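You operate a simulated robot arm through the tools that you are given. There is no shell and no other tool.

The job below is to be done with a simulated robot arm. You get a single attempt, and the scene is never put back.

## Task
Load the teal tray with the two boxes on the teal card.
Fine: brake the trolley first, and shut the tray after. Where these are worked on the way, their far stop is far enough and under half their travel is too little: teal tray.

The check looks at the end state, three seconds after you hand in, the way a careful person would. Anything else that was tipped, shoved, dropped, spilled or broken makes it a failure.

## Robot
A 6-joint arm with a two-finger gripper, fixed in place. Base frame: the origin is on the floor under the middle of its stand, x ahead of it, y to its left, z up. Readings come in mm, rad, newtons and seconds.
It reaches about 1572 mm from its shoulder. Its first joint turns from -2.897 to 2.897 rad. Payload 2.45 kg.
Tool frame: the origin (TCP) lies between the finger pads and is the grasp point; the fingertips stand 20 mm ahead of it; z points along the fingers, y is the line along which they close. The gripper opens to 140 mm; its body begins 168 mm behind the TCP.
Orientation is that of the tool frame in the base frame, as a unit quaternion [x, y, z, w]. With the fingers straight down and closing along the base's y, the tool's x points along the base's -x, its y along +y and its z along -z.

## Interface
- The arm moves only by the tool move_arm. Its argument "plan" is a list of rows, each a list of 7 numbers: the opening in per cent of the stroke, from 0 (shut) to 100 (fully open), then the shift along the tool's x, y, z in mm, then the turn, a rotation vector about the tool's x, y, z in rad. In form: [[jaw, tx, ty, tz, wx, wy, wz], ...]. A call has 1 to 20 rows; each row is the pose to reach, as a shift and turn from the pose commanded when the call began, along the tool's axes at that moment. Each row takes 0.2 s and may step no farther than 50 mm and 0.15 rad from the row before; otherwise, or with a gripper value out of range, the whole call is refused. Where a pose cannot be reached the arm comes as near as it can. A force on the tool above 40 N (or 10 N above the force at the start of the call, whichever is more), or a blocked arm, ends the call early, and 0.2 s more pass. Each finger travels about 45 mm/s and halts on what it meets, pressing with about 30 N; the grip force reading is that of the motor and also rises with nothing between the fingers. The clock runs only during rows and for 0.2 s after the last one: add rows that repeat a pose to give the fingers time. It gives the time, the measured TCP pose, the force on the tool (base axes), the opening and the grip force at its end, in the units of the frame above (readings bear some noise), with the torque about the TCP (base axes, N m) and any sound that the robot's microphone picked up, and new pictures: "pictures" is both (left out), scene, wrist or none.
- Cameras (640 x 400 px; columns grow to the right, rows downward): "scene" is fixed at [48.3, -498.8, 1447.9]; the picture's right is [0.39, -0.92, 0.00], its down [-0.40, -0.17, -0.90] and it looks along [0.83, 0.35, -0.43] (base axes); focal length 312 px, centre (320, 200). "wrist" rides on the gripper at [78, 11, -209] in the tool frame; the picture's right is [-0.14, 0.99, 0.00], its down [-0.92, -0.13, -0.37] and it looks along [-0.36, -0.05, 0.93] (tool axes); focal length 280 px, centre (320, 200). There is no depth. A picture from a camera that has moved, and an enlarged one, comes with that camera's place and axes in the base frame and with its lens.
- zoom(camera, box): a new picture of the part [left, top, right, bottom] of that camera's present view, enlarged. It takes no simulated time.
- finish_job(): hands the job in; it is judged then, once.

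Nothing tells you positions but the pictures and the camera data. Unless the task says otherwise, let go and move clear before handing in.

The tools are called after ">>>" by a JSON object that holds its "name" and its "arguments". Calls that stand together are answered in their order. move_arm: Moves the arm, as the interface text tells. Its arguments: {"type":"object","properties":{"plan":{"type":"array"},"pictures":{"type":"string","enum":["both","scene","wrist","none"]}},"required":["plan"]} The other tools are called the same way: zoom (camera, box) takes an enlarged picture of a part of a camera's view; finish_job () hands the job in.

At the start:

```text
time_s: 0.0
tool_pos: [688.7, -218.3, 1201.9]
ee_rot: [0.0, 1.0, 0.001, 0.0]
wrist_force: [0.2, 0.2, 0.0]
moment: [0.01, -0.01, 0.0]
finger_gap: 140.0
finger_force: 0.1
```

scene: 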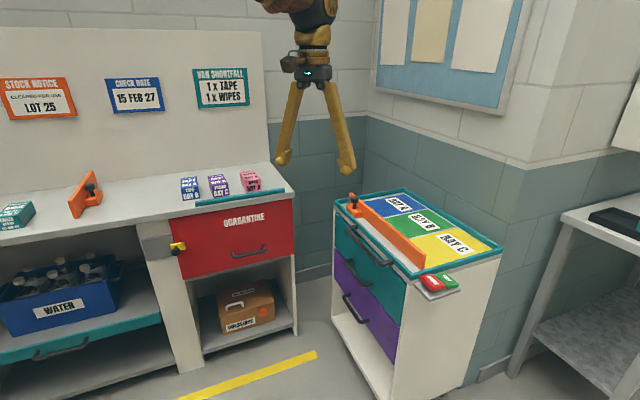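
wrist: 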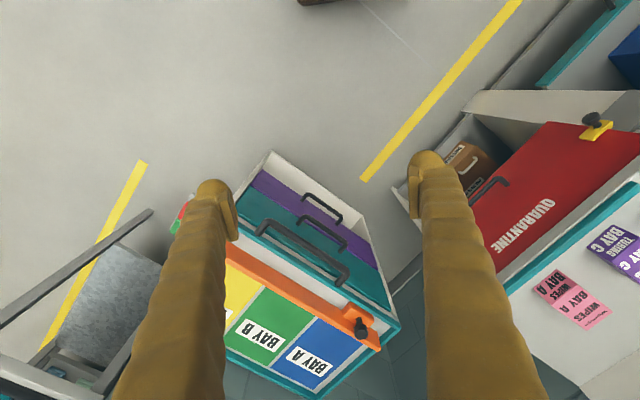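

I see a bench on the left with several small boxes and a trolley with teal and purple drawers at centre. I'll look closer at the cards, boxes, trolley and pedals before moving anything.

>>> {"name": "zoom", "arguments": {"camera": "scene", "box": [160, 50, 300, 210]}}

>>> {"name": "zoom", "arguments": {"camera": "scene", "box": [320, 170, 520, 310]}}

>>> {"name": "zoom", "arguments": {"camera": "scene", "box": [0, 50, 160, 250]}}

>>> {"name": "zoom", "arguments": {"camera": "wrist", "box": [160, 140, 420, 400]}}

>>> {"name": "zoom", "arguments": {"camera": "scene", "box": [140, 200, 320, 370]}}

```text
2.50 times, centred on (230, 130) of scene
camera zoom: at [48.3, -498.8, 1447.9], right [0.39, -0.92, 0.0], down [-0.4, -0.17, -0.9], along [0.83, 0.35, -0.43], focal length 780 px, centre (545, 375)
```

zoom: 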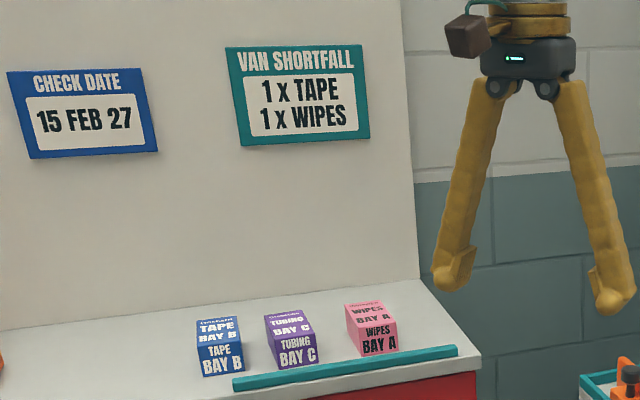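

```text
2.86 times, centred on (420, 240) of scene
camera zoom: at [48.3, -498.8, 1447.9], right [0.39, -0.92, 0.0], down [-0.4, -0.17, -0.9], along [0.83, 0.35, -0.43], focal length 892 px, centre (34, 86)
```

zoom: 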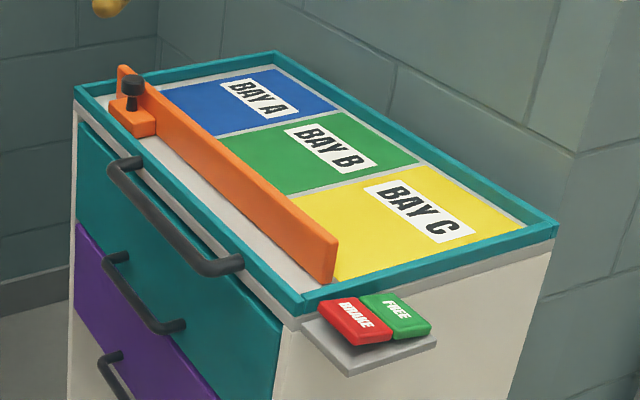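

```text
2.00 times, centred on (80, 150) of scene
camera zoom: at [48.3, -498.8, 1447.9], right [0.39, -0.92, 0.0], down [-0.4, -0.17, -0.9], along [0.83, 0.35, -0.43], focal length 624 px, centre (800, 300)
```

zoom: 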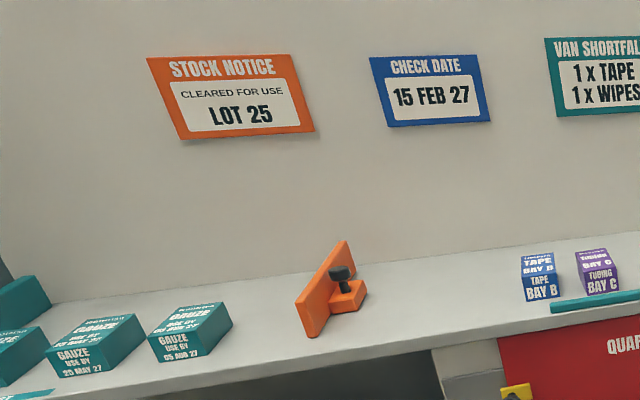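

```text
1.54 times, centred on (290, 270) of wrist
camera zoom: at [608.1, -205.7, 1409.8], right [0.14, 0.99, 0.0], down [0.92, -0.13, 0.37], along [0.36, -0.05, -0.93], focal length 431 px, centre (366, 92)
```

zoom: 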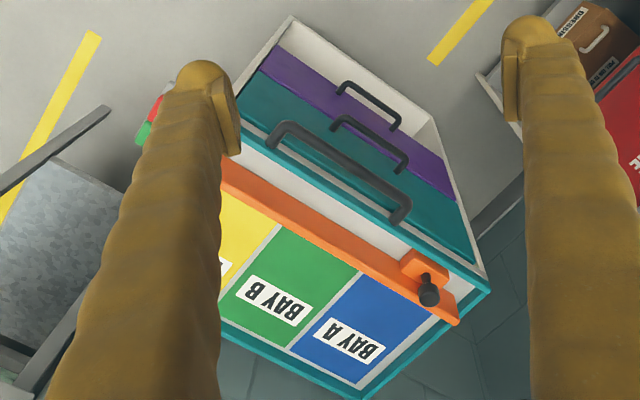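

```text
2.35 times, centred on (230, 285) of scene
camera zoom: at [48.3, -498.8, 1447.9], right [0.39, -0.92, 0.0], down [-0.4, -0.17, -0.9], along [0.83, 0.35, -0.43], focal length 734 px, centre (532, 0)
```

zoom: 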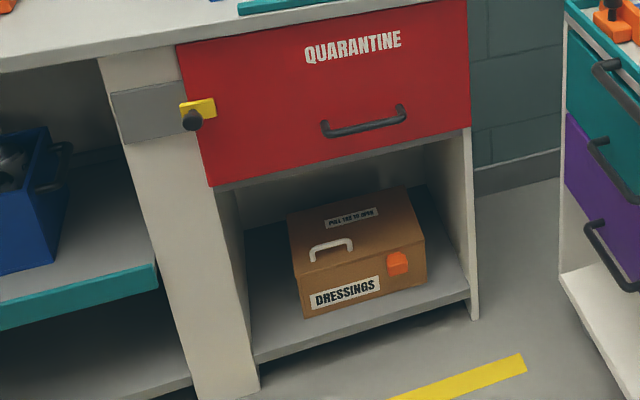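

The teal card says "VAN SHORTFALL: 1 x TAPE, 1 x WIPES", so I need the blue TAPE (Bay B) box and the pink WIPES (Bay A) box. The trolley looks turned about 45°, with its top near z≈870 and BRAKE/FREE pads on its right side. I'll move the wrist camera over the pads first.

>>> {"name": "move_arm", "arguments": {"plan": [[100, -2, -48, 8, 0, 0, 0], [100, -4, -95, 16, 0, 0, 0], [100, -6, -142, 25, 0, 0, 0], [100, -8, -190, 34, 0, 0, 0], [100, -10, -238, 43, 0, 0, 0], [100, -11, -282, 52, 0, 0, 0], [100, -11, -282, 52, 0, 0, 0]]}}

```text
time_s: 1.6
tool_pos: [702.9, -497.1, 1147.8]
ee_rot: [0.0, 1.0, 0.0, 0.0]
wrist_force: [1.3, -0.7, -0.1]
moment: [-0.01, -0.02, -0.01]
finger_gap: 140.4
finger_force: 0.0
camera wrist: at [622.1, -486.9, 1357.3], right [0.14, 0.99, 0.0], down [0.92, -0.13, 0.37], along [0.36, -0.05, -0.93], focal length 280 px, centre (320, 200)
```

scene: 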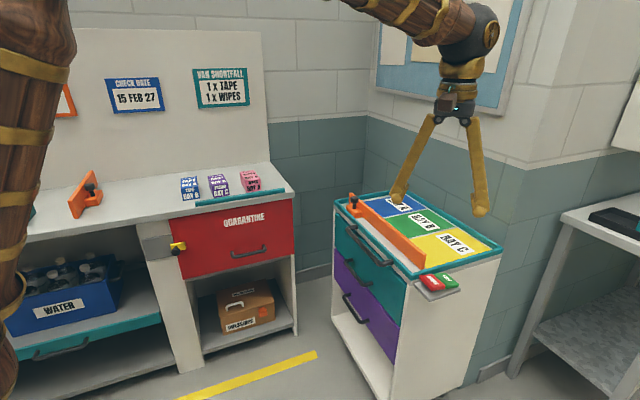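
wrist: 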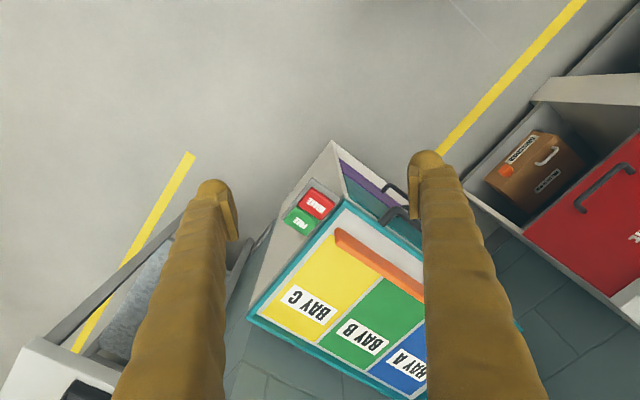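

>>> {"name": "zoom", "arguments": {"camera": "wrist", "box": [230, 130, 450, 290]}}

>>> {"name": "zoom", "arguments": {"camera": "scene", "box": [400, 250, 480, 310]}}

>>> {"name": "zoom", "arguments": {"camera": "scene", "box": [320, 180, 420, 340]}}

```text
2.50 times, centred on (340, 210) of wrist
camera zoom: at [622.1, -486.9, 1357.3], right [0.14, 0.99, 0.0], down [0.92, -0.13, 0.37], along [0.36, -0.05, -0.93], focal length 701 px, centre (270, 175)
```

zoom: 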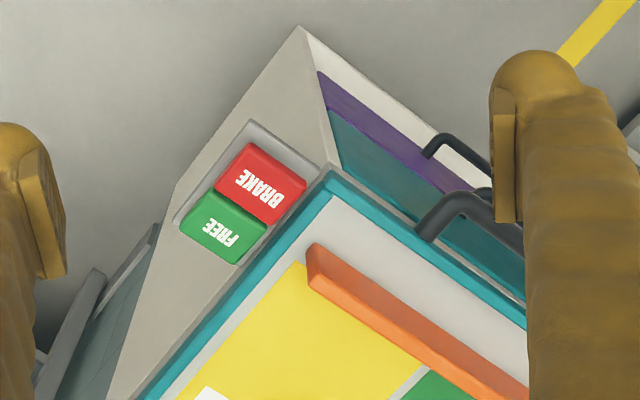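

```text
6.67 times, centred on (440, 280) of scene
camera zoom: at [48.3, -498.8, 1447.9], right [0.39, -0.92, 0.0], down [-0.4, -0.17, -0.9], along [0.83, 0.35, -0.43], focal length 2081 px, centre (-480, -333)
```

zoom: 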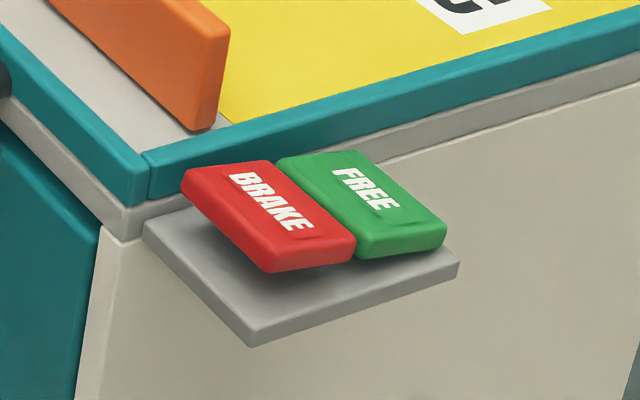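

```text
2.50 times, centred on (370, 260) of scene
camera zoom: at [48.3, -498.8, 1447.9], right [0.39, -0.92, 0.0], down [-0.4, -0.17, -0.9], along [0.83, 0.35, -0.43], focal length 780 px, centre (195, 50)
```

zoom: 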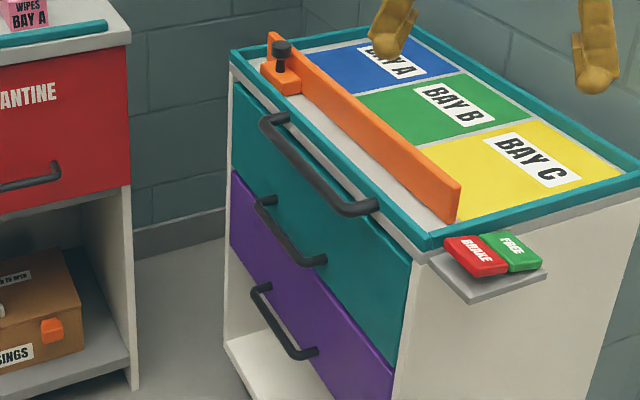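

The pedal rocker sits with FREE down and BRAKE raised, the BRAKE pad centred near (825, -522, 849). I'll shut the fingers, turn the tool 45° to line up with the trolley, and hover over the red pad.

>>> {"name": "move_arm", "arguments": {"plan": [[0, -18, -5, 20, 0, 0, 0.13], [0, -36, -10, 45, 0, 0, 0.26], [0, -54, -15, 70, 0, 0, 0.39], [0, -72, -20, 95, 0, 0, 0.52], [0, -92, -24, 120, 0, 0, 0.66], [0, -110, -27, 147, 0, 0, 0.785], [0, -110, -27, 147, 0, 0, 0.785], [0, -110, -27, 147, 0, 0, 0.785]]}}

```text
time_s: 3.4
tool_pos: [813.0, -524.1, 1002.1]
ee_rot: [0.382, 0.924, 0.0, 0.0]
wrist_force: [0.4, -1.4, 0.1]
moment: [-0.03, 0.0, 0.02]
finger_gap: 0.1
finger_force: 16.4
camera wrist: at [763.5, -459.5, 1212.0], right [0.8, 0.6, 0.0], down [0.56, -0.74, 0.37], along [0.22, -0.29, -0.93], focal length 280 px, centre (320, 200)
```

scene: 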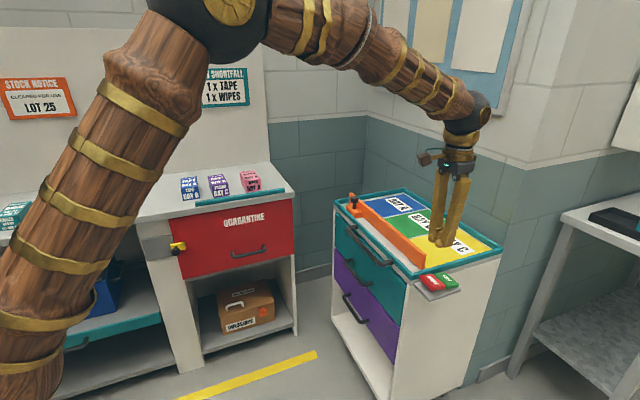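
wrist: 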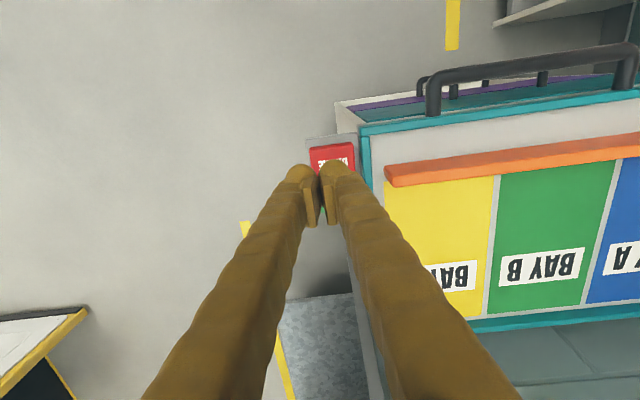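

>>> {"name": "zoom", "arguments": {"camera": "wrist", "box": [270, 110, 430, 230]}}

>>> {"name": "zoom", "arguments": {"camera": "scene", "box": [330, 180, 490, 300]}}

>>> {"name": "zoom", "arguments": {"camera": "wrist", "box": [400, 20, 640, 140]}}

```text
3.33 times, centred on (350, 170) of wrist
camera zoom: at [763.5, -459.5, 1212.0], right [0.8, 0.6, 0.0], down [0.56, -0.74, 0.37], along [0.22, -0.29, -0.93], focal length 935 px, centre (220, 300)
```

zoom: 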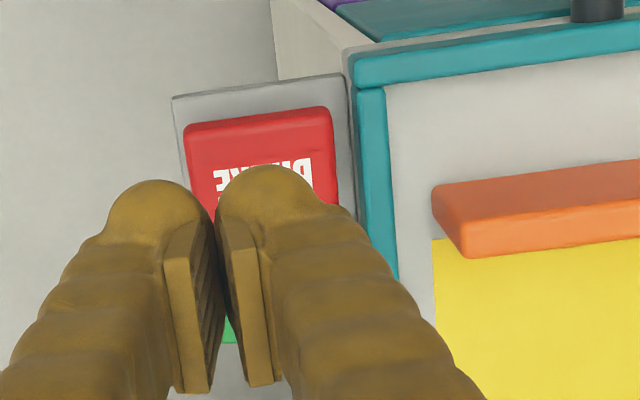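

```text
3.33 times, centred on (410, 240) of scene
camera zoom: at [48.3, -498.8, 1447.9], right [0.39, -0.92, 0.0], down [-0.4, -0.17, -0.9], along [0.83, 0.35, -0.43], focal length 1040 px, centre (20, 67)
```

zoom: 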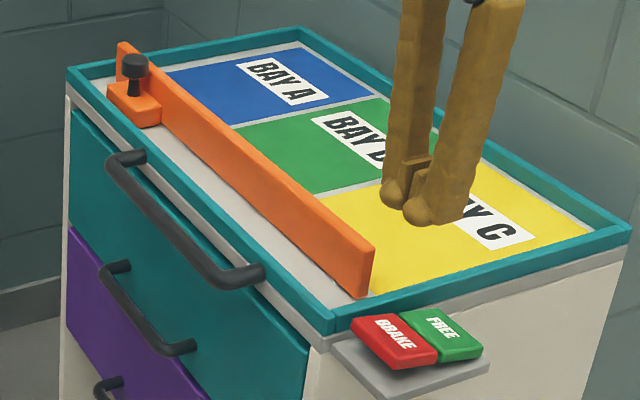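

```text
2.67 times, centred on (520, 80) of wrist
camera zoom: at [763.5, -459.5, 1212.0], right [0.8, 0.6, 0.0], down [0.56, -0.74, 0.37], along [0.22, -0.29, -0.93], focal length 748 px, centre (-213, 520)
```

zoom: 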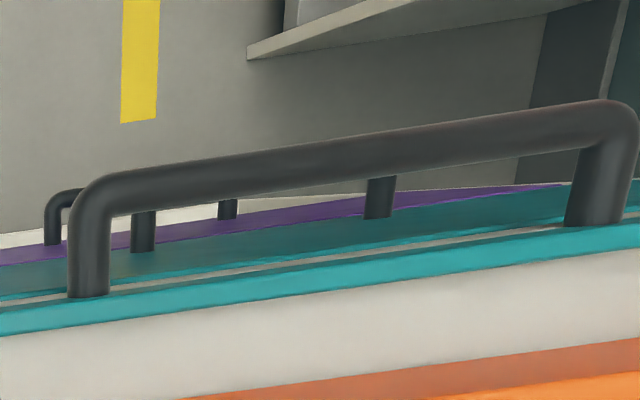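

The closed fingertips are right above the red BRAKE pad. I'll lower straight down, slowing as I near z≈871, and press it.

>>> {"name": "move_arm", "arguments": {"plan": [[0, 0, 0, 40, 0, 0, 0], [0, 0, 0, 80, 0, 0, 0], [0, 0, 0, 110, 0, 0, 0], [0, 0, 0, 122, 0, 0, 0], [0, 0, 0, 128, 0, 0, 0], [0, 0, 0, 132, 0, 0, 0], [0, 0, 0, 136, 0, 0, 0], [0, 0, 0, 140, 0, 0, 0], [0, 0, 0, 144, 0, 0, 0], [0, 0, 0, 148, 0, 0, 0]]}}

```text
time_s: 5.6
tool_pos: [808.7, -526.2, 854.2]
ee_rot: [0.383, 0.924, -0.001, 0.0]
wrist_force: [-0.3, 0.2, -1.0]
moment: [-0.01, 0.0, -0.02]
finger_gap: 0.1
finger_force: 29.5
camera wrist: at [759.7, -462.4, 1063.8], right [0.8, 0.6, 0.0], down [0.56, -0.74, 0.37], along [0.22, -0.29, -0.93], focal length 280 px, centre (320, 200)
```

scene: 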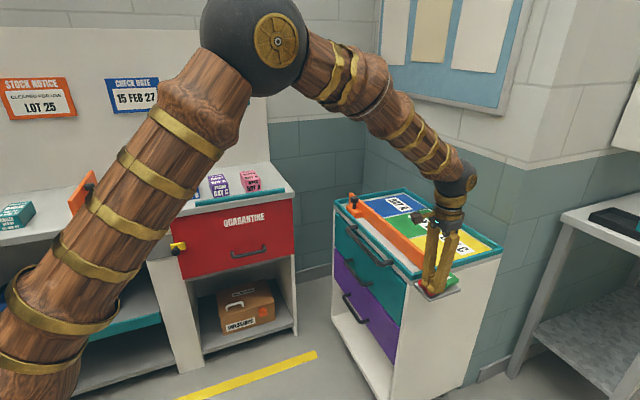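
wrist: 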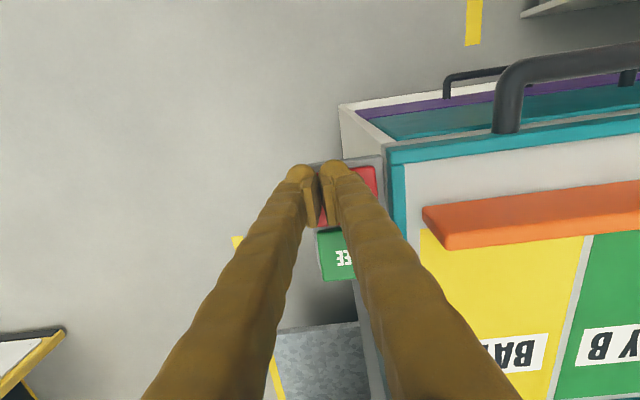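

>>> {"name": "zoom", "arguments": {"camera": "wrist", "box": [280, 130, 440, 290]}}

>>> {"name": "zoom", "arguments": {"camera": "scene", "box": [400, 240, 480, 310]}}

```text
2.50 times, centred on (360, 210) of wrist
camera zoom: at [759.7, -462.4, 1063.8], right [0.8, 0.6, 0.0], down [0.56, -0.74, 0.37], along [0.22, -0.29, -0.93], focal length 701 px, centre (220, 175)
```

zoom: 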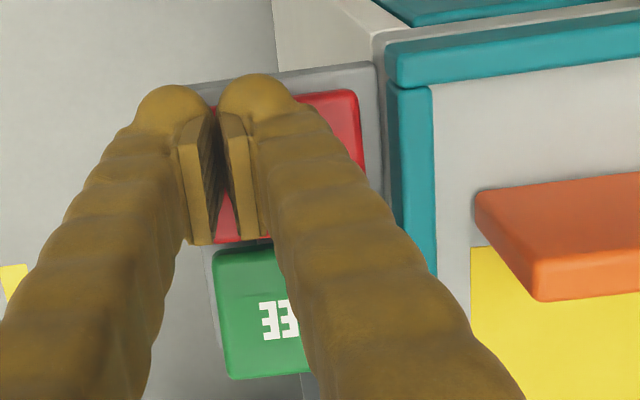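

```text
5.71 times, centred on (440, 275) of scene
camera zoom: at [48.3, -498.8, 1447.9], right [0.39, -0.92, 0.0], down [-0.4, -0.17, -0.9], along [0.83, 0.35, -0.43], focal length 1784 px, centre (-366, -229)
```

zoom: 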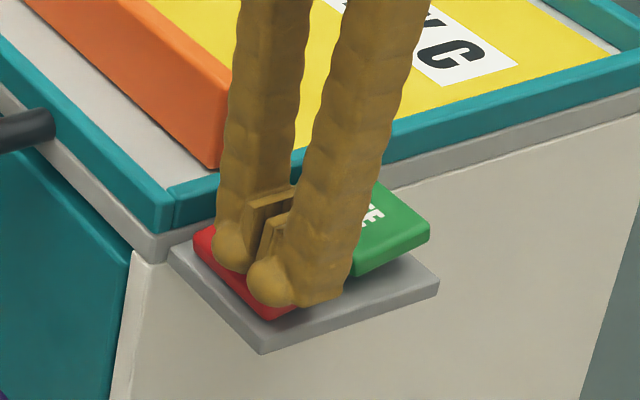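

The rocker has tipped: red is down and green is up. I'll press a little further to be sure it has seated, then rise off it and check.

>>> {"name": "move_arm", "arguments": {"plan": [[0, 0, 0, 3, 0, 0, 0], [0, 0, 0, 6, 0, 0, 0], [0, 0, 0, 9, 0, 0, 0]], "pictures": "none"}}

```text
time_s: 6.3
tool_pos: [809.3, -526.3, 852.4]
ee_rot: [0.383, 0.924, -0.001, 0.001]
wrist_force: [-4.7, 2.7, 10.7]
moment: [-0.05, 0.03, 0.0]
finger_gap: 6.0
finger_force: 29.7
stopped in row 3: the force on the tool passed its limit at 47 N (the readings are from after the stop); the commanded pose is now the measured one
```

>>> {"name": "move_arm", "arguments": {"plan": [[0, 0, 0, -30, 0, 0, 0], [0, 0, 0, -80, 0, 0, 0], [0, 0, 0, -130, 0, 0, 0], [0, 40, 20, -150, 0, 0, 0], [0, 80, 50, -150, 0, 0, 0], [0, 120, 80, -150, 0, 0, 0], [0, 160, 110, -150, 0, 0, 0], [0, 200, 140, -150, 0, 0, 0], [0, 240, 170, -150, 0, 0, 0], [0, 240, 170, -150, 0, 0, 0]]}}

```text
time_s: 8.5
tool_pos: [760.2, -233.8, 1001.5]
ee_rot: [0.383, 0.924, 0.0, 0.001]
wrist_force: [-0.4, 1.2, -0.7]
moment: [0.01, 0.02, -0.01]
finger_gap: 0.1
finger_force: 29.7
camera wrist: at [711.3, -170.3, 1210.0], right [0.8, 0.6, 0.0], down [0.56, -0.74, 0.37], along [0.22, -0.29, -0.93], focal length 280 px, centre (320, 200)
```

scene: 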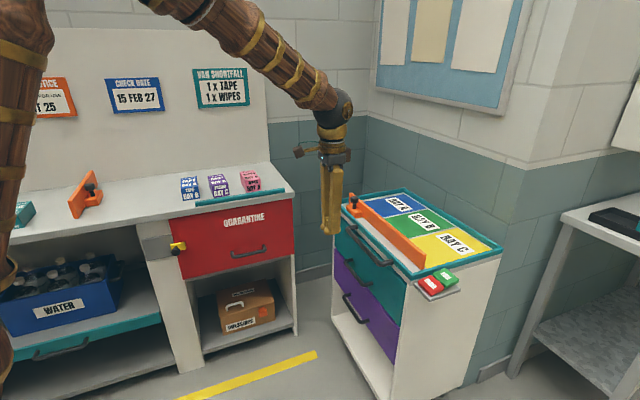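
wrist: 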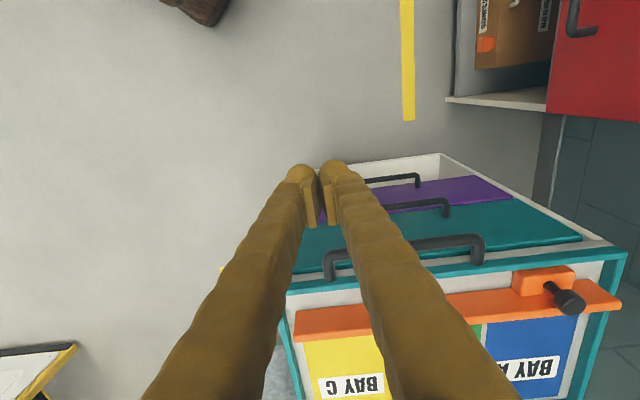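

>>> {"name": "zoom", "arguments": {"camera": "scene", "box": [400, 250, 480, 310]}}

>>> {"name": "zoom", "arguments": {"camera": "scene", "box": [320, 190, 430, 360]}}

>>> {"name": "zoom", "arguments": {"camera": "scene", "box": [0, 220, 200, 400]}}

>>> {"name": "zoom", "arguments": {"camera": "wrist", "box": [280, 140, 640, 320]}}

```text
6.67 times, centred on (440, 280) of scene
camera zoom: at [48.3, -498.8, 1447.9], right [0.39, -0.92, 0.0], down [-0.4, -0.17, -0.9], along [0.83, 0.35, -0.43], focal length 2081 px, centre (-480, -333)
```

zoom: 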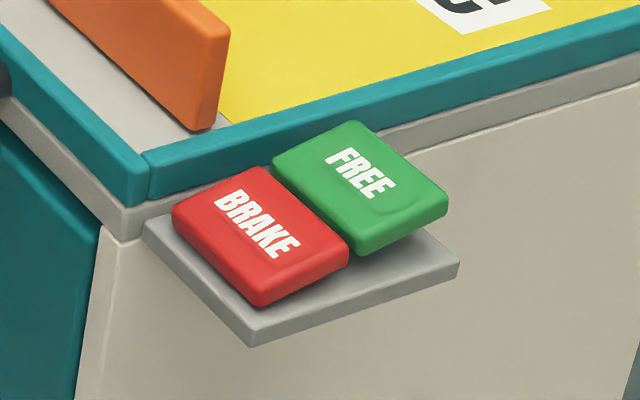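

```text
2.35 times, centred on (375, 275) of scene
camera zoom: at [48.3, -498.8, 1447.9], right [0.39, -0.92, 0.0], down [-0.4, -0.17, -0.9], along [0.83, 0.35, -0.43], focal length 734 px, centre (191, 24)
```

zoom: 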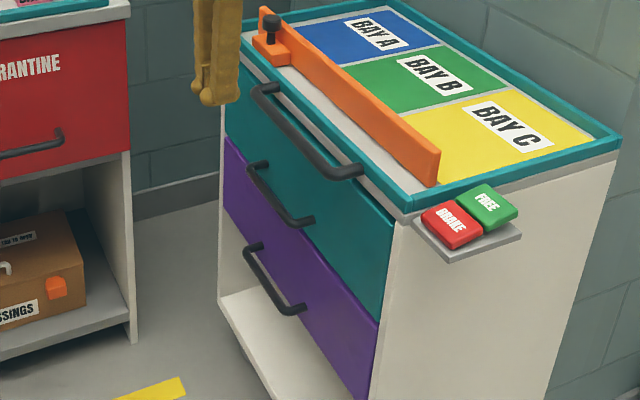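

```text
2.22 times, centred on (100, 310) of scene
camera zoom: at [48.3, -498.8, 1447.9], right [0.39, -0.92, 0.0], down [-0.4, -0.17, -0.9], along [0.83, 0.35, -0.43], focal length 694 px, centre (809, -44)
```

zoom: 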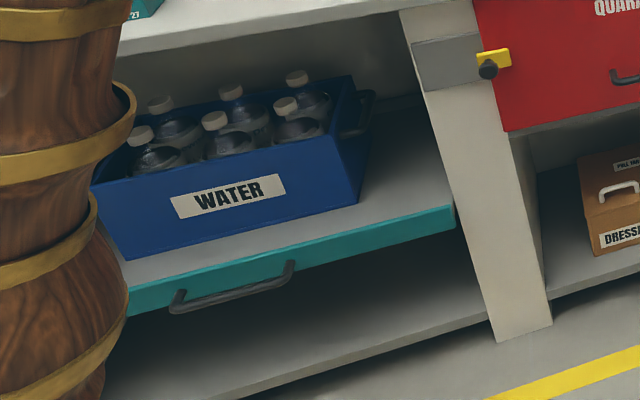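

```text
1.78 times, centred on (460, 230) of wrist
camera zoom: at [711.3, -170.3, 1210.0], right [0.8, 0.6, 0.0], down [0.56, -0.74, 0.37], along [0.22, -0.29, -0.93], focal length 498 px, centre (71, 147)
```

zoom: 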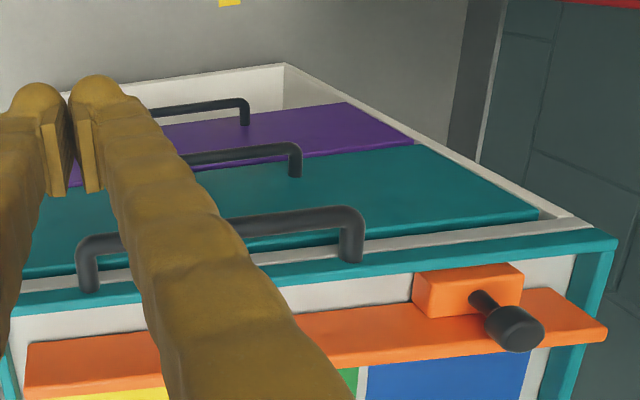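

>>> {"name": "zoom", "arguments": {"camera": "scene", "box": [325, 200, 405, 290]}}

>>> {"name": "zoom", "arguments": {"camera": "scene", "box": [160, 160, 300, 270]}}

```text
4.44 times, centred on (365, 245) of scene
camera zoom: at [48.3, -498.8, 1447.9], right [0.39, -0.92, 0.0], down [-0.4, -0.17, -0.9], along [0.83, 0.35, -0.43], focal length 1387 px, centre (120, 0)
```

zoom: 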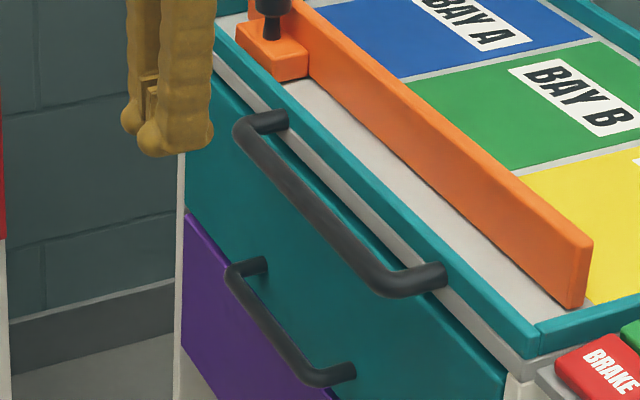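

```text
3.64 times, centred on (230, 215) of scene
camera zoom: at [48.3, -498.8, 1447.9], right [0.39, -0.92, 0.0], down [-0.4, -0.17, -0.9], along [0.83, 0.35, -0.43], focal length 1135 px, centre (647, 146)
```

zoom: 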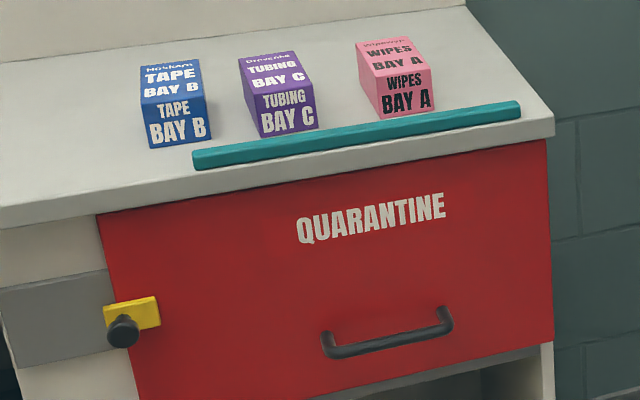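

The brake is on: BRAKE is down, FREE is up. The teal drawer's handle is a horizontal bar centred near (977, -244, 685), and the trolley front faces about (-0.71, +0.71). I'll turn the tool horizontal facing the drawer, with the fingers closing vertically, and stop 150 mm short of the bar.

>>> {"name": "move_arm", "arguments": {"plan": [[20, -1, 10, 22, 0.086, -0.086, -0.086], [40, -2, 21, 44, 0.173, -0.173, -0.173], [50, -2, 31, 67, 0.259, -0.259, -0.259], [50, -3, 42, 89, 0.345, -0.345, -0.345], [50, -4, 52, 111, 0.432, -0.432, -0.432], [50, -5, 63, 133, 0.518, -0.518, -0.518], [50, -5, 73, 155, 0.604, -0.604, -0.604], [50, -6, 84, 178, 0.691, -0.691, -0.691], [50, -7, 94, 200, 0.777, -0.777, -0.777], [50, -8, 105, 222, 0.864, -0.864, -0.864], [50, -8, 115, 244, 0.95, -0.95, -0.95], [50, -9, 125, 267, 1.036, -1.036, -1.036], [50, -10, 136, 289, 1.123, -1.123, -1.123], [50, -10.6, 146.4, 311, 1.209, -1.209, -1.209], [50, -10.6, 146.4, 311, 1.209, -1.209, -1.209]]}}

```text
time_s: 11.7
tool_pos: [870.0, -137.4, 688.0]
ee_rot: [0.271, -0.652, 0.654, -0.272]
wrist_force: [0.0, -0.6, 0.5]
moment: [-0.01, 0.0, 0.03]
finger_gap: 70.0
finger_force: 0.0
camera wrist: at [666.0, -44.2, 676.1], right [0.1, 0.1, -0.99], down [0.39, 0.91, 0.13], along [0.92, -0.4, 0.05], focal length 280 px, centre (320, 200)
```

scene: 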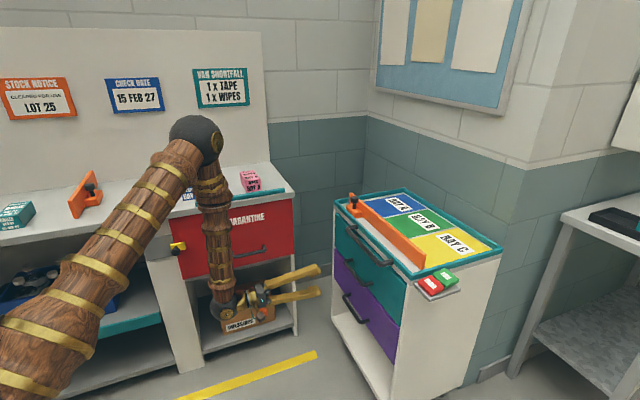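
wrist: 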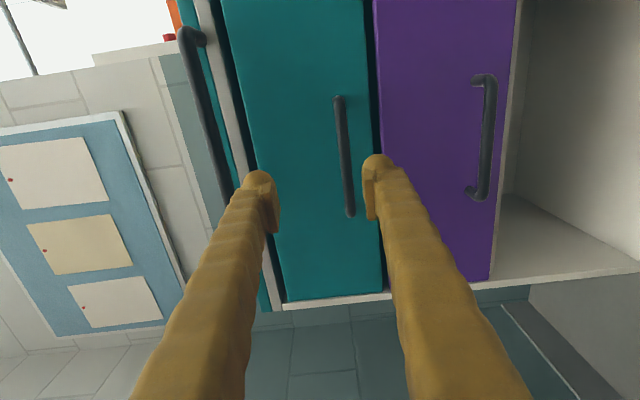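

The tool is now level and facing the teal drawer. The handle sits about 32 mm below my finger line, at z≈656. I'll drop to it and advance partway before checking again.

>>> {"name": "move_arm", "arguments": {"plan": [[50, 0, 16, 20, 0, 0, 0], [50, 0, 32, 45, 0, 0, 0], [50, 0, 32, 75, 0, 0, 0], [50, 0, 32, 95, 0, 0, 0], [50, 0, 32, 95, 0, 0, 0]]}}

```text
time_s: 12.9
tool_pos: [938.9, -207.9, 657.0]
ee_rot: [0.27, -0.652, 0.654, -0.272]
wrist_force: [0.8, 0.1, -0.3]
moment: [0.01, 0.01, 0.03]
finger_gap: 69.9
finger_force: 0.1
camera wrist: at [734.2, -114.1, 646.1], right [0.1, 0.1, -0.99], down [0.39, 0.91, 0.13], along [0.92, -0.4, 0.05], focal length 280 px, centre (320, 200)
```

scene: 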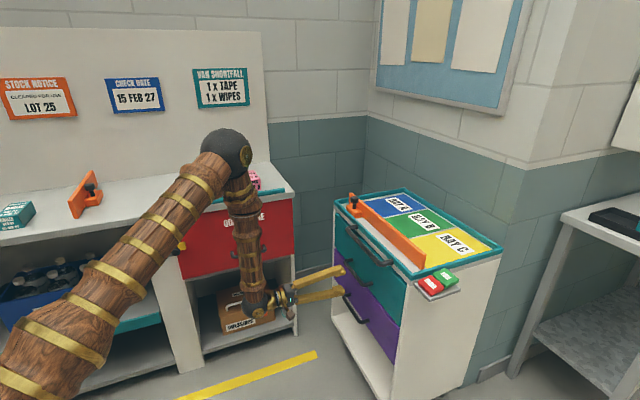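
wrist: 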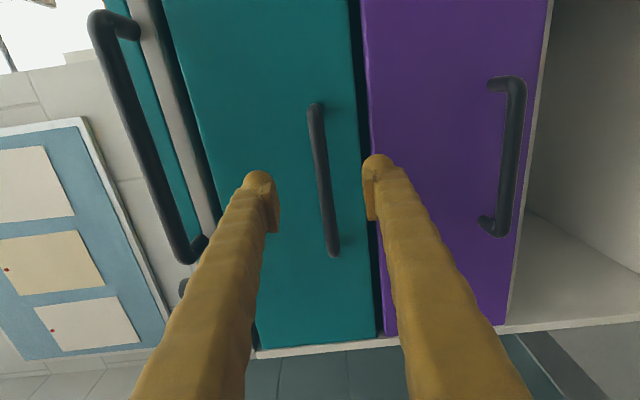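

The bar is between the fingers, and my revised estimate puts it about 70 mm ahead of the TCP. I'll advance in small steps and look again before closing.

>>> {"name": "move_arm", "arguments": {"plan": [[50, 0, 3, 15, 0, 0, 0], [50, 0, 3, 30, 0, 0, 0], [50, 0, 3, 45, 0, 0, 0], [50, 0, 3, 55, 0, 0, 0], [50, 0, 3, 65, 0, 0, 0]]}}

```text
time_s: 14.1
tool_pos: [985.0, -253.3, 654.0]
ee_rot: [0.271, -0.653, 0.654, -0.271]
wrist_force: [0.5, 1.3, 0.5]
moment: [-0.02, -0.02, 0.03]
finger_gap: 70.3
finger_force: 0.1
camera wrist: at [780.1, -160.4, 642.2], right [0.1, 0.1, -0.99], down [0.39, 0.91, 0.13], along [0.92, -0.4, 0.05], focal length 280 px, centre (320, 200)
```

scene: 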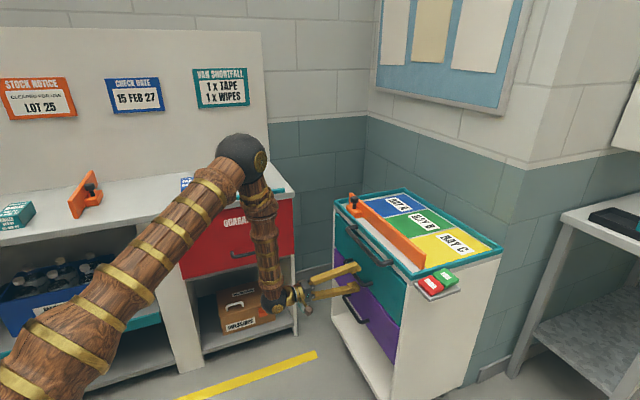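
wrist: 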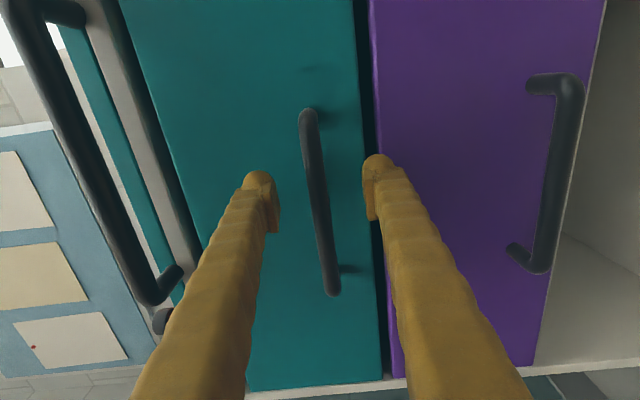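

>>> {"name": "zoom", "arguments": {"camera": "wrist", "box": [220, 80, 420, 320]}}

>>> {"name": "zoom", "arguments": {"camera": "scene", "box": [290, 220, 410, 340]}}

```text
1.67 times, centred on (320, 200) of wrist
camera zoom: at [780.1, -160.4, 642.2], right [0.1, 0.1, -0.99], down [0.39, 0.91, 0.13], along [0.92, -0.4, 0.05], focal length 467 px, centre (320, 200)
```

zoom: 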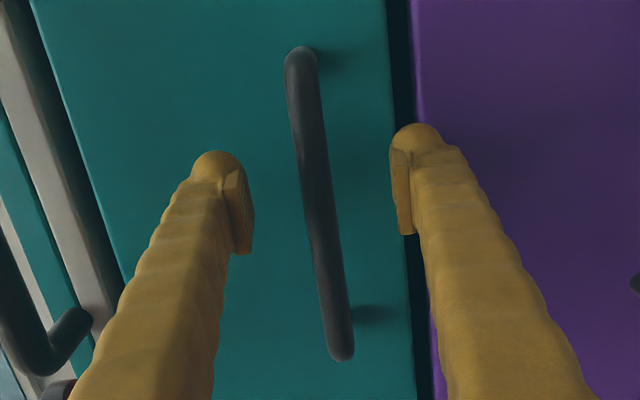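

```text
3.33 times, centred on (350, 280) of scene
camera zoom: at [48.3, -498.8, 1447.9], right [0.39, -0.92, 0.0], down [-0.4, -0.17, -0.9], along [0.83, 0.35, -0.43], focal length 1040 px, centre (220, -67)
```

zoom: 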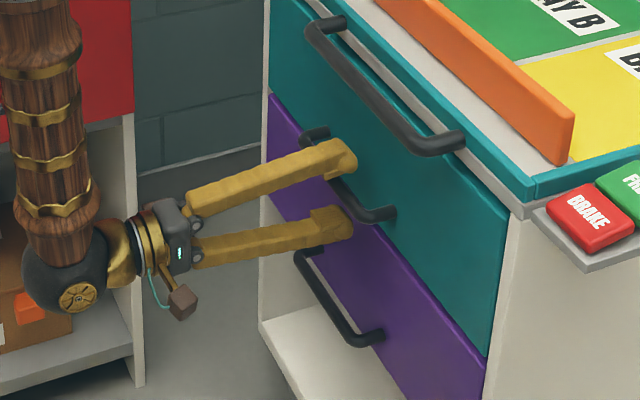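

The bar is still roughly 45 mm ahead of the TCP and well centred. I'll advance another 33 mm in small steps and check.

>>> {"name": "move_arm", "arguments": {"plan": [[50, 0, 0, 10, 0, 0, 0], [50, 0, 0, 20, 0, 0, 0], [50, 0, 0, 28, 0, 0, 0], [50, 0, 0, 33, 0, 0, 0]], "pictures": "wrist"}}

>>> {"name": "zoom", "arguments": {"camera": "wrist", "box": [220, 80, 420, 320]}}

>>> {"name": "zoom", "arguments": {"camera": "scene", "box": [290, 220, 410, 340]}}

```text
time_s: 15.0
tool_pos: [1002.1, -270.2, 653.1]
ee_rot: [-0.271, 0.653, -0.653, 0.27]
wrist_force: [-7.8, 6.3, 2.8]
moment: [-0.04, 0.11, -0.01]
finger_gap: 70.2
finger_force: 0.0
stopped in row 4: the force on the tool passed its limit at 61 N (the readings are from after the stop); the commanded pose is now the measured one
camera wrist: at [797.5, -178.1, 642.9], right [0.1, 0.1, -0.99], down [0.39, 0.91, 0.13], along [0.92, -0.4, 0.05], focal length 280 px, centre (320, 200)
```

wrist: 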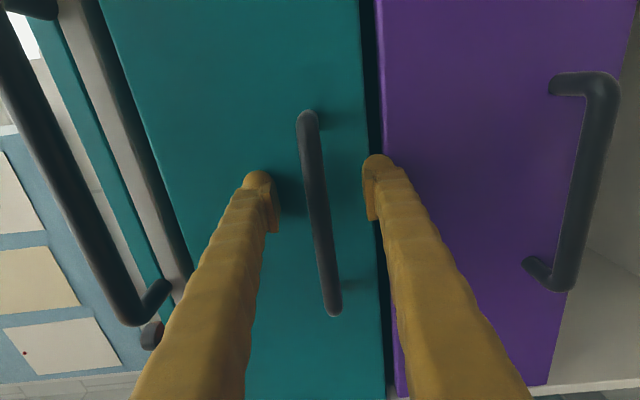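

```text
1.67 times, centred on (320, 200) of wrist
camera zoom: at [797.5, -178.1, 642.9], right [0.1, 0.1, -0.99], down [0.39, 0.91, 0.13], along [0.92, -0.4, 0.05], focal length 467 px, centre (320, 200)
```

zoom: 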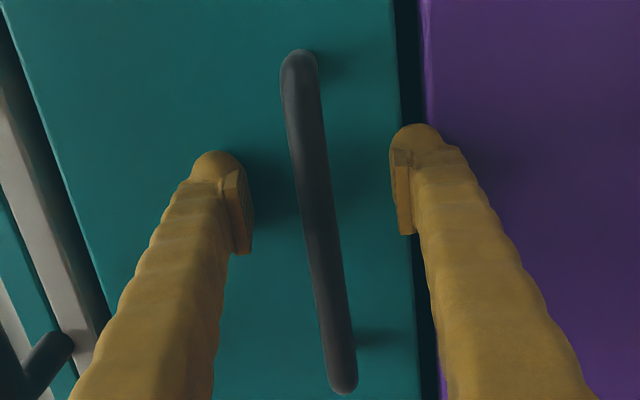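

```text
3.33 times, centred on (350, 280) of scene
camera zoom: at [48.3, -498.8, 1447.9], right [0.39, -0.92, 0.0], down [-0.4, -0.17, -0.9], along [0.83, 0.35, -0.43], focal length 1040 px, centre (220, -67)
```

zoom: 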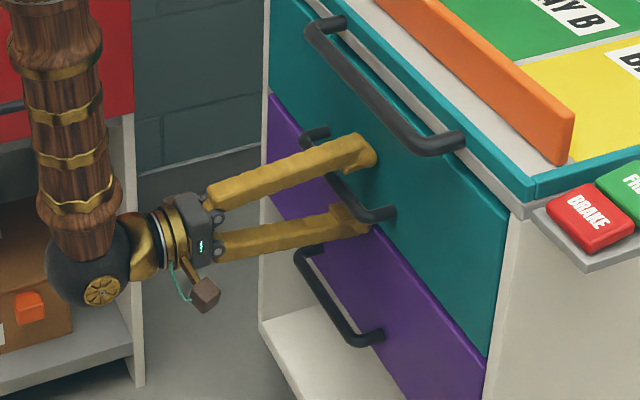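

The fingertips just touched the drawer face, so the bar lies within the pads. I'll back off 4 mm and close on it.

>>> {"name": "move_arm", "arguments": {"plan": [[50, 0, 0, -4, 0, 0, 0], [30, 0, 0, -4, 0, 0, 0], [10, 0, 0, -4, 0, 0, 0], [0, 0, 0, -4, 0, 0, 0], [0, 0, 0, -4, 0, 0, 0], [0, 0, 0, -4, 0, 0, 0], [0, 0, 0, -4, 0, 0, 0]]}}

>>> {"name": "zoom", "arguments": {"camera": "wrist", "box": [220, 80, 420, 320]}}

```text
time_s: 16.6
tool_pos: [1000.2, -267.1, 653.8]
ee_rot: [0.271, -0.653, 0.654, -0.271]
wrist_force: [-1.8, 0.0, 14.9]
moment: [0.25, 0.06, 0.0]
finger_gap: 10.1
finger_force: 37.6
camera wrist: at [795.2, -175.4, 643.7], right [0.1, 0.1, -0.99], down [0.39, 0.91, 0.13], along [0.92, -0.4, 0.05], focal length 280 px, centre (320, 200)
```

scene: 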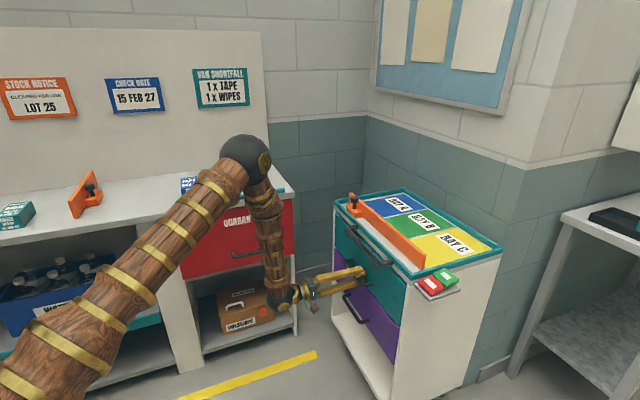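
wrist: 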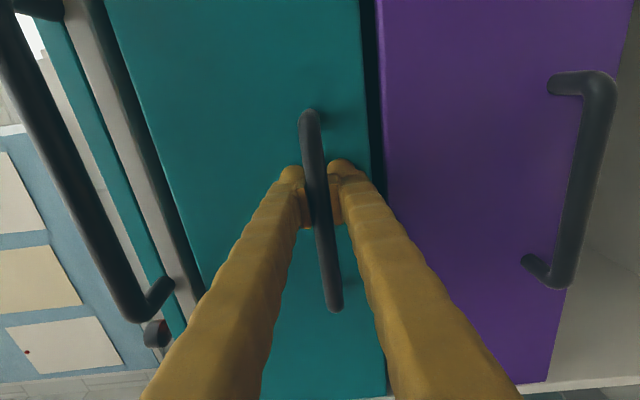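

```text
1.67 times, centred on (320, 200) of wrist
camera zoom: at [795.2, -175.4, 643.7], right [0.1, 0.1, -0.99], down [0.39, 0.91, 0.13], along [0.92, -0.4, 0.05], focal length 467 px, centre (320, 200)
```

zoom: 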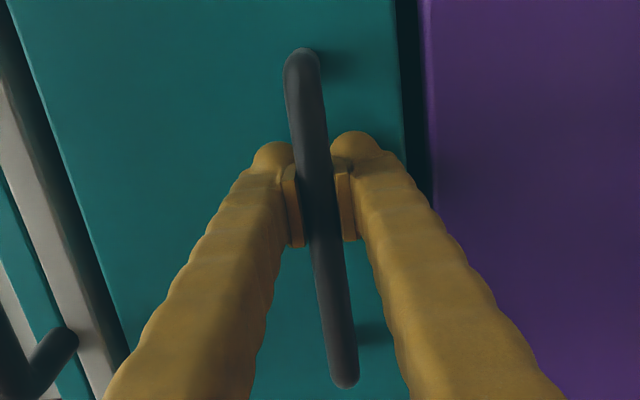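

The handle is gripped (gap 10 mm on the bar). Now I'll pull the drawer straight out, gently, watching the force.

>>> {"name": "move_arm", "arguments": {"plan": [[0, 0, 0, -6, 0, 0, 0], [0, 0, 0, -16, 0, 0, 0], [0, 0, 0, -28, 0, 0, 0], [0, 0, 0, -42, 0, 0, 0], [0, 0, 0, -56, 0, 0, 0], [0, 0, 0, -70, 0, 0, 0], [0, 0, 0, -84, 0, 0, 0], [0, 0, 0, -100, 0, 0, 0]]}}

```text
time_s: 18.4
tool_pos: [929.4, -197.9, 653.6]
ee_rot: [0.271, -0.652, 0.654, -0.271]
wrist_force: [-1.7, -4.2, 26.4]
moment: [0.39, 0.2, 0.32]
finger_gap: 10.1
finger_force: 36.8
camera wrist: at [724.6, -104.8, 643.8], right [0.1, 0.1, -0.99], down [0.39, 0.91, 0.13], along [0.92, -0.4, 0.05], focal length 280 px, centre (320, 200)
```

scene: 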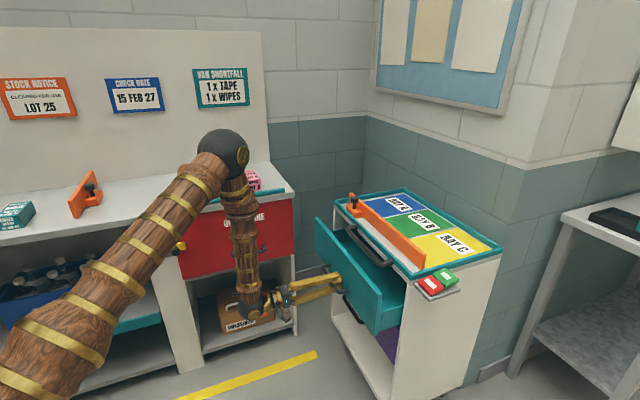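
wrist: 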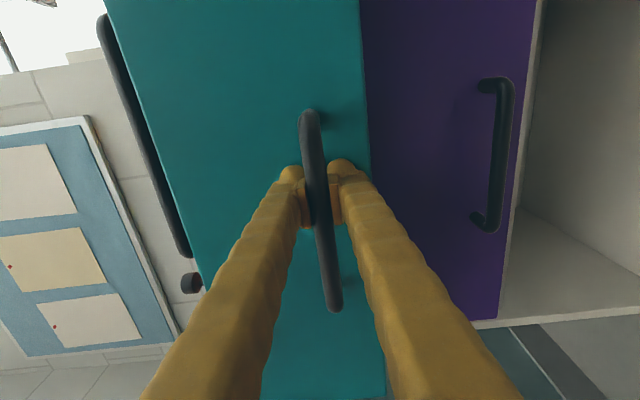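

The drawer is sliding out and the trolley is staying put. I'll keep pulling towards its far stop, easing up 1–2 mm to relieve the vertical load.

>>> {"name": "move_arm", "arguments": {"plan": [[0, 0, -1, -10, 0, 0, 0], [0, 0, -1.5, -24, 0, 0, 0], [0, 0, -1.5, -38, 0, 0, 0], [0, 0, -1.5, -52, 0, 0, 0], [0, 0, -1.5, -66, 0, 0, 0], [0, 0, -1.5, -80, 0, 0, 0], [0, 0, -1.5, -94, 0, 0, 0], [0, 0, -1.5, -108, 0, 0, 0], [0, 0, -1.5, -122, 0, 0, 0], [0, 0, -1.5, -136, 0, 0, 0], [0, 0, -1.5, -150, 0, 0, 0]]}}

```text
time_s: 20.8
tool_pos: [822.5, -92.7, 655.5]
ee_rot: [0.272, -0.653, 0.653, -0.271]
wrist_force: [12.5, 13.2, -17.6]
moment: [-0.04, -0.31, 0.3]
finger_gap: 9.9
finger_force: 37.3
camera wrist: at [618.6, 0.6, 644.0], right [0.1, 0.1, -0.99], down [0.39, 0.91, 0.13], along [0.92, -0.4, 0.05], focal length 280 px, centre (320, 200)
```

scene: 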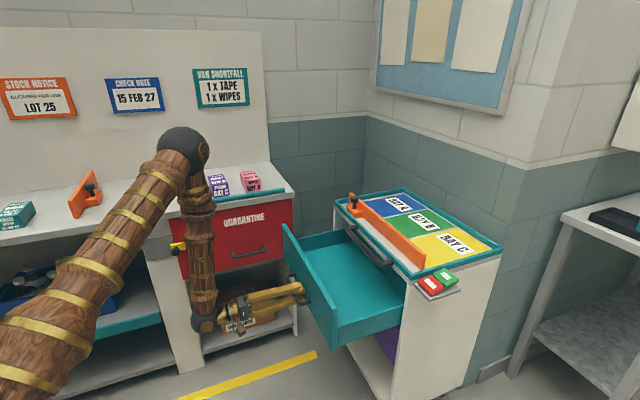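
wrist: 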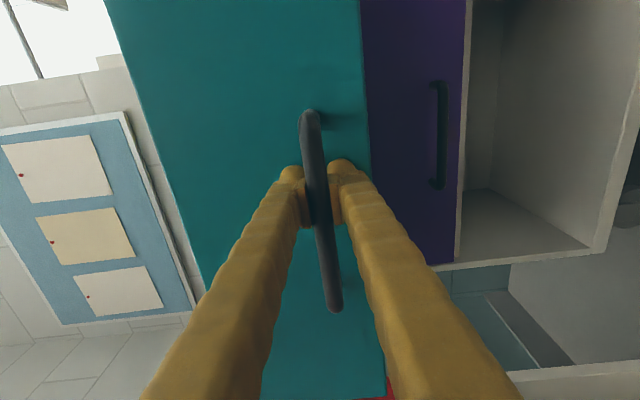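

>>> {"name": "zoom", "arguments": {"camera": "scene", "box": [270, 190, 450, 360]}}

>>> {"name": "move_arm", "arguments": {"plan": [[0, 0, 0, -8, 0, 0, 0], [0, 0, 0, -16, 0, 0, 0], [0, 0, 0, -24, 0, 0, 0], [0, 0, 0, -32, 0, 0, 0], [0, 0, 0, -40, 0, 0, 0], [0, 0, 0, -48, 0, 0, 0], [0, 0, 0, -56, 0, 0, 0], [0, 0, 0, -64, 0, 0, 0]]}}

```text
2.35 times, centred on (360, 275) of scene
camera zoom: at [48.3, -498.8, 1447.9], right [0.39, -0.92, 0.0], down [-0.4, -0.17, -0.9], along [0.83, 0.35, -0.43], focal length 734 px, centre (226, 24)
```

zoom: 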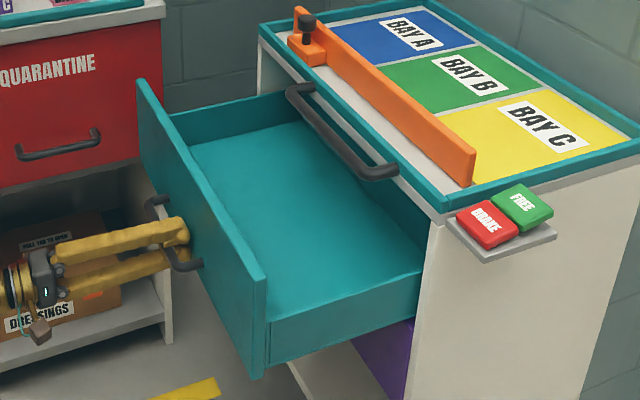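

```text
time_s: 21.3
tool_pos: [814.2, -82.2, 655.1]
ee_rot: [-0.273, 0.653, -0.652, 0.27]
wrist_force: [1.9, -0.2, -8.2]
moment: [0.03, -0.21, 0.32]
finger_gap: 10.1
finger_force: 37.3
stopped in row 2: the force on the tool passed its limit at 43 N (the readings are from after the stop); the commanded pose is now the measured one
camera wrist: at [609.2, 9.2, 644.3], right [0.09, 0.1, -0.99], down [0.39, 0.91, 0.13], along [0.92, -0.4, 0.05], focal length 280 px, centre (320, 200)
```

scene: 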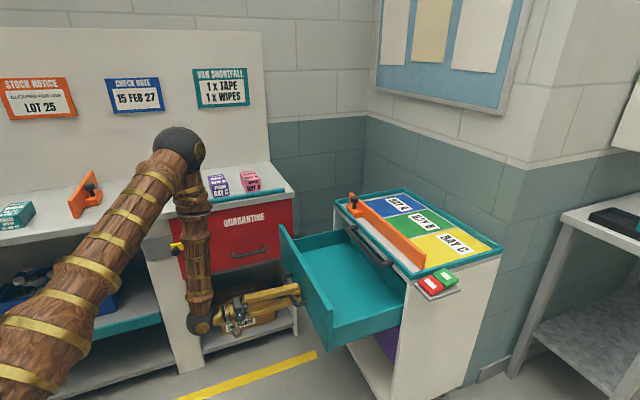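
wrist: 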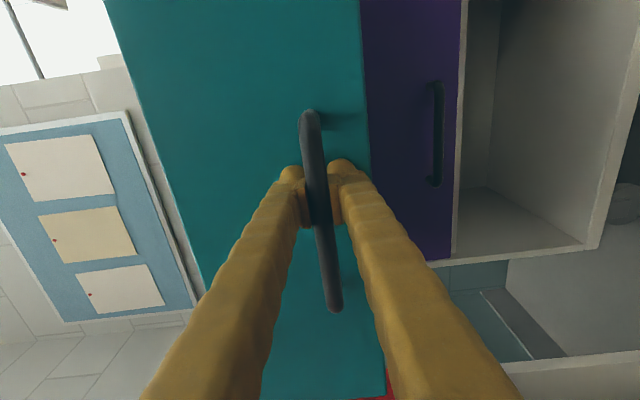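

The drawer hit its far stop at about 262 mm of travel, and the inside is empty. I'll release the handle, back away, and rise to a tool-down pose near the bench boxes.

>>> {"name": "move_arm", "arguments": {"plan": [[10, 0, 0, 0, 0, 0, 0], [30, 0, 0, 0, 0, 0, 0], [50, 0, 0, 0, 0, 0, 0], [50, 0, 0, 0, 0, 0, 0], [50, 0, 0, -20, 0, 0, 0], [50, 0, 0, -50, 0, 0, 0], [50, 0, 0, -85, 0, 0, 0], [50, 0, 0, -110, 0, 0, 0]]}}

```text
time_s: 23.1
tool_pos: [737.3, -5.7, 655.5]
ee_rot: [-0.272, 0.653, -0.653, 0.271]
wrist_force: [0.1, -0.4, 0.5]
moment: [-0.01, -0.02, -0.02]
finger_gap: 69.7
finger_force: 0.0
camera wrist: at [532.3, 86.3, 644.7], right [0.1, 0.1, -0.99], down [0.39, 0.91, 0.13], along [0.92, -0.4, 0.05], focal length 280 px, centre (320, 200)
```

scene: 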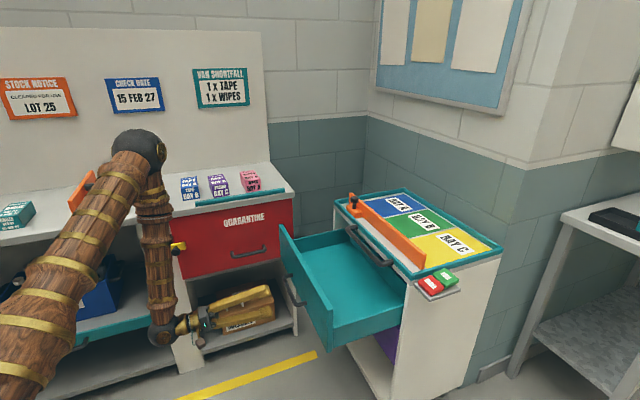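
wrist: 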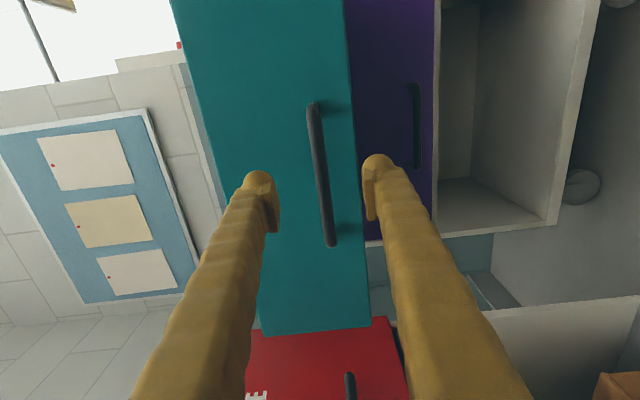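

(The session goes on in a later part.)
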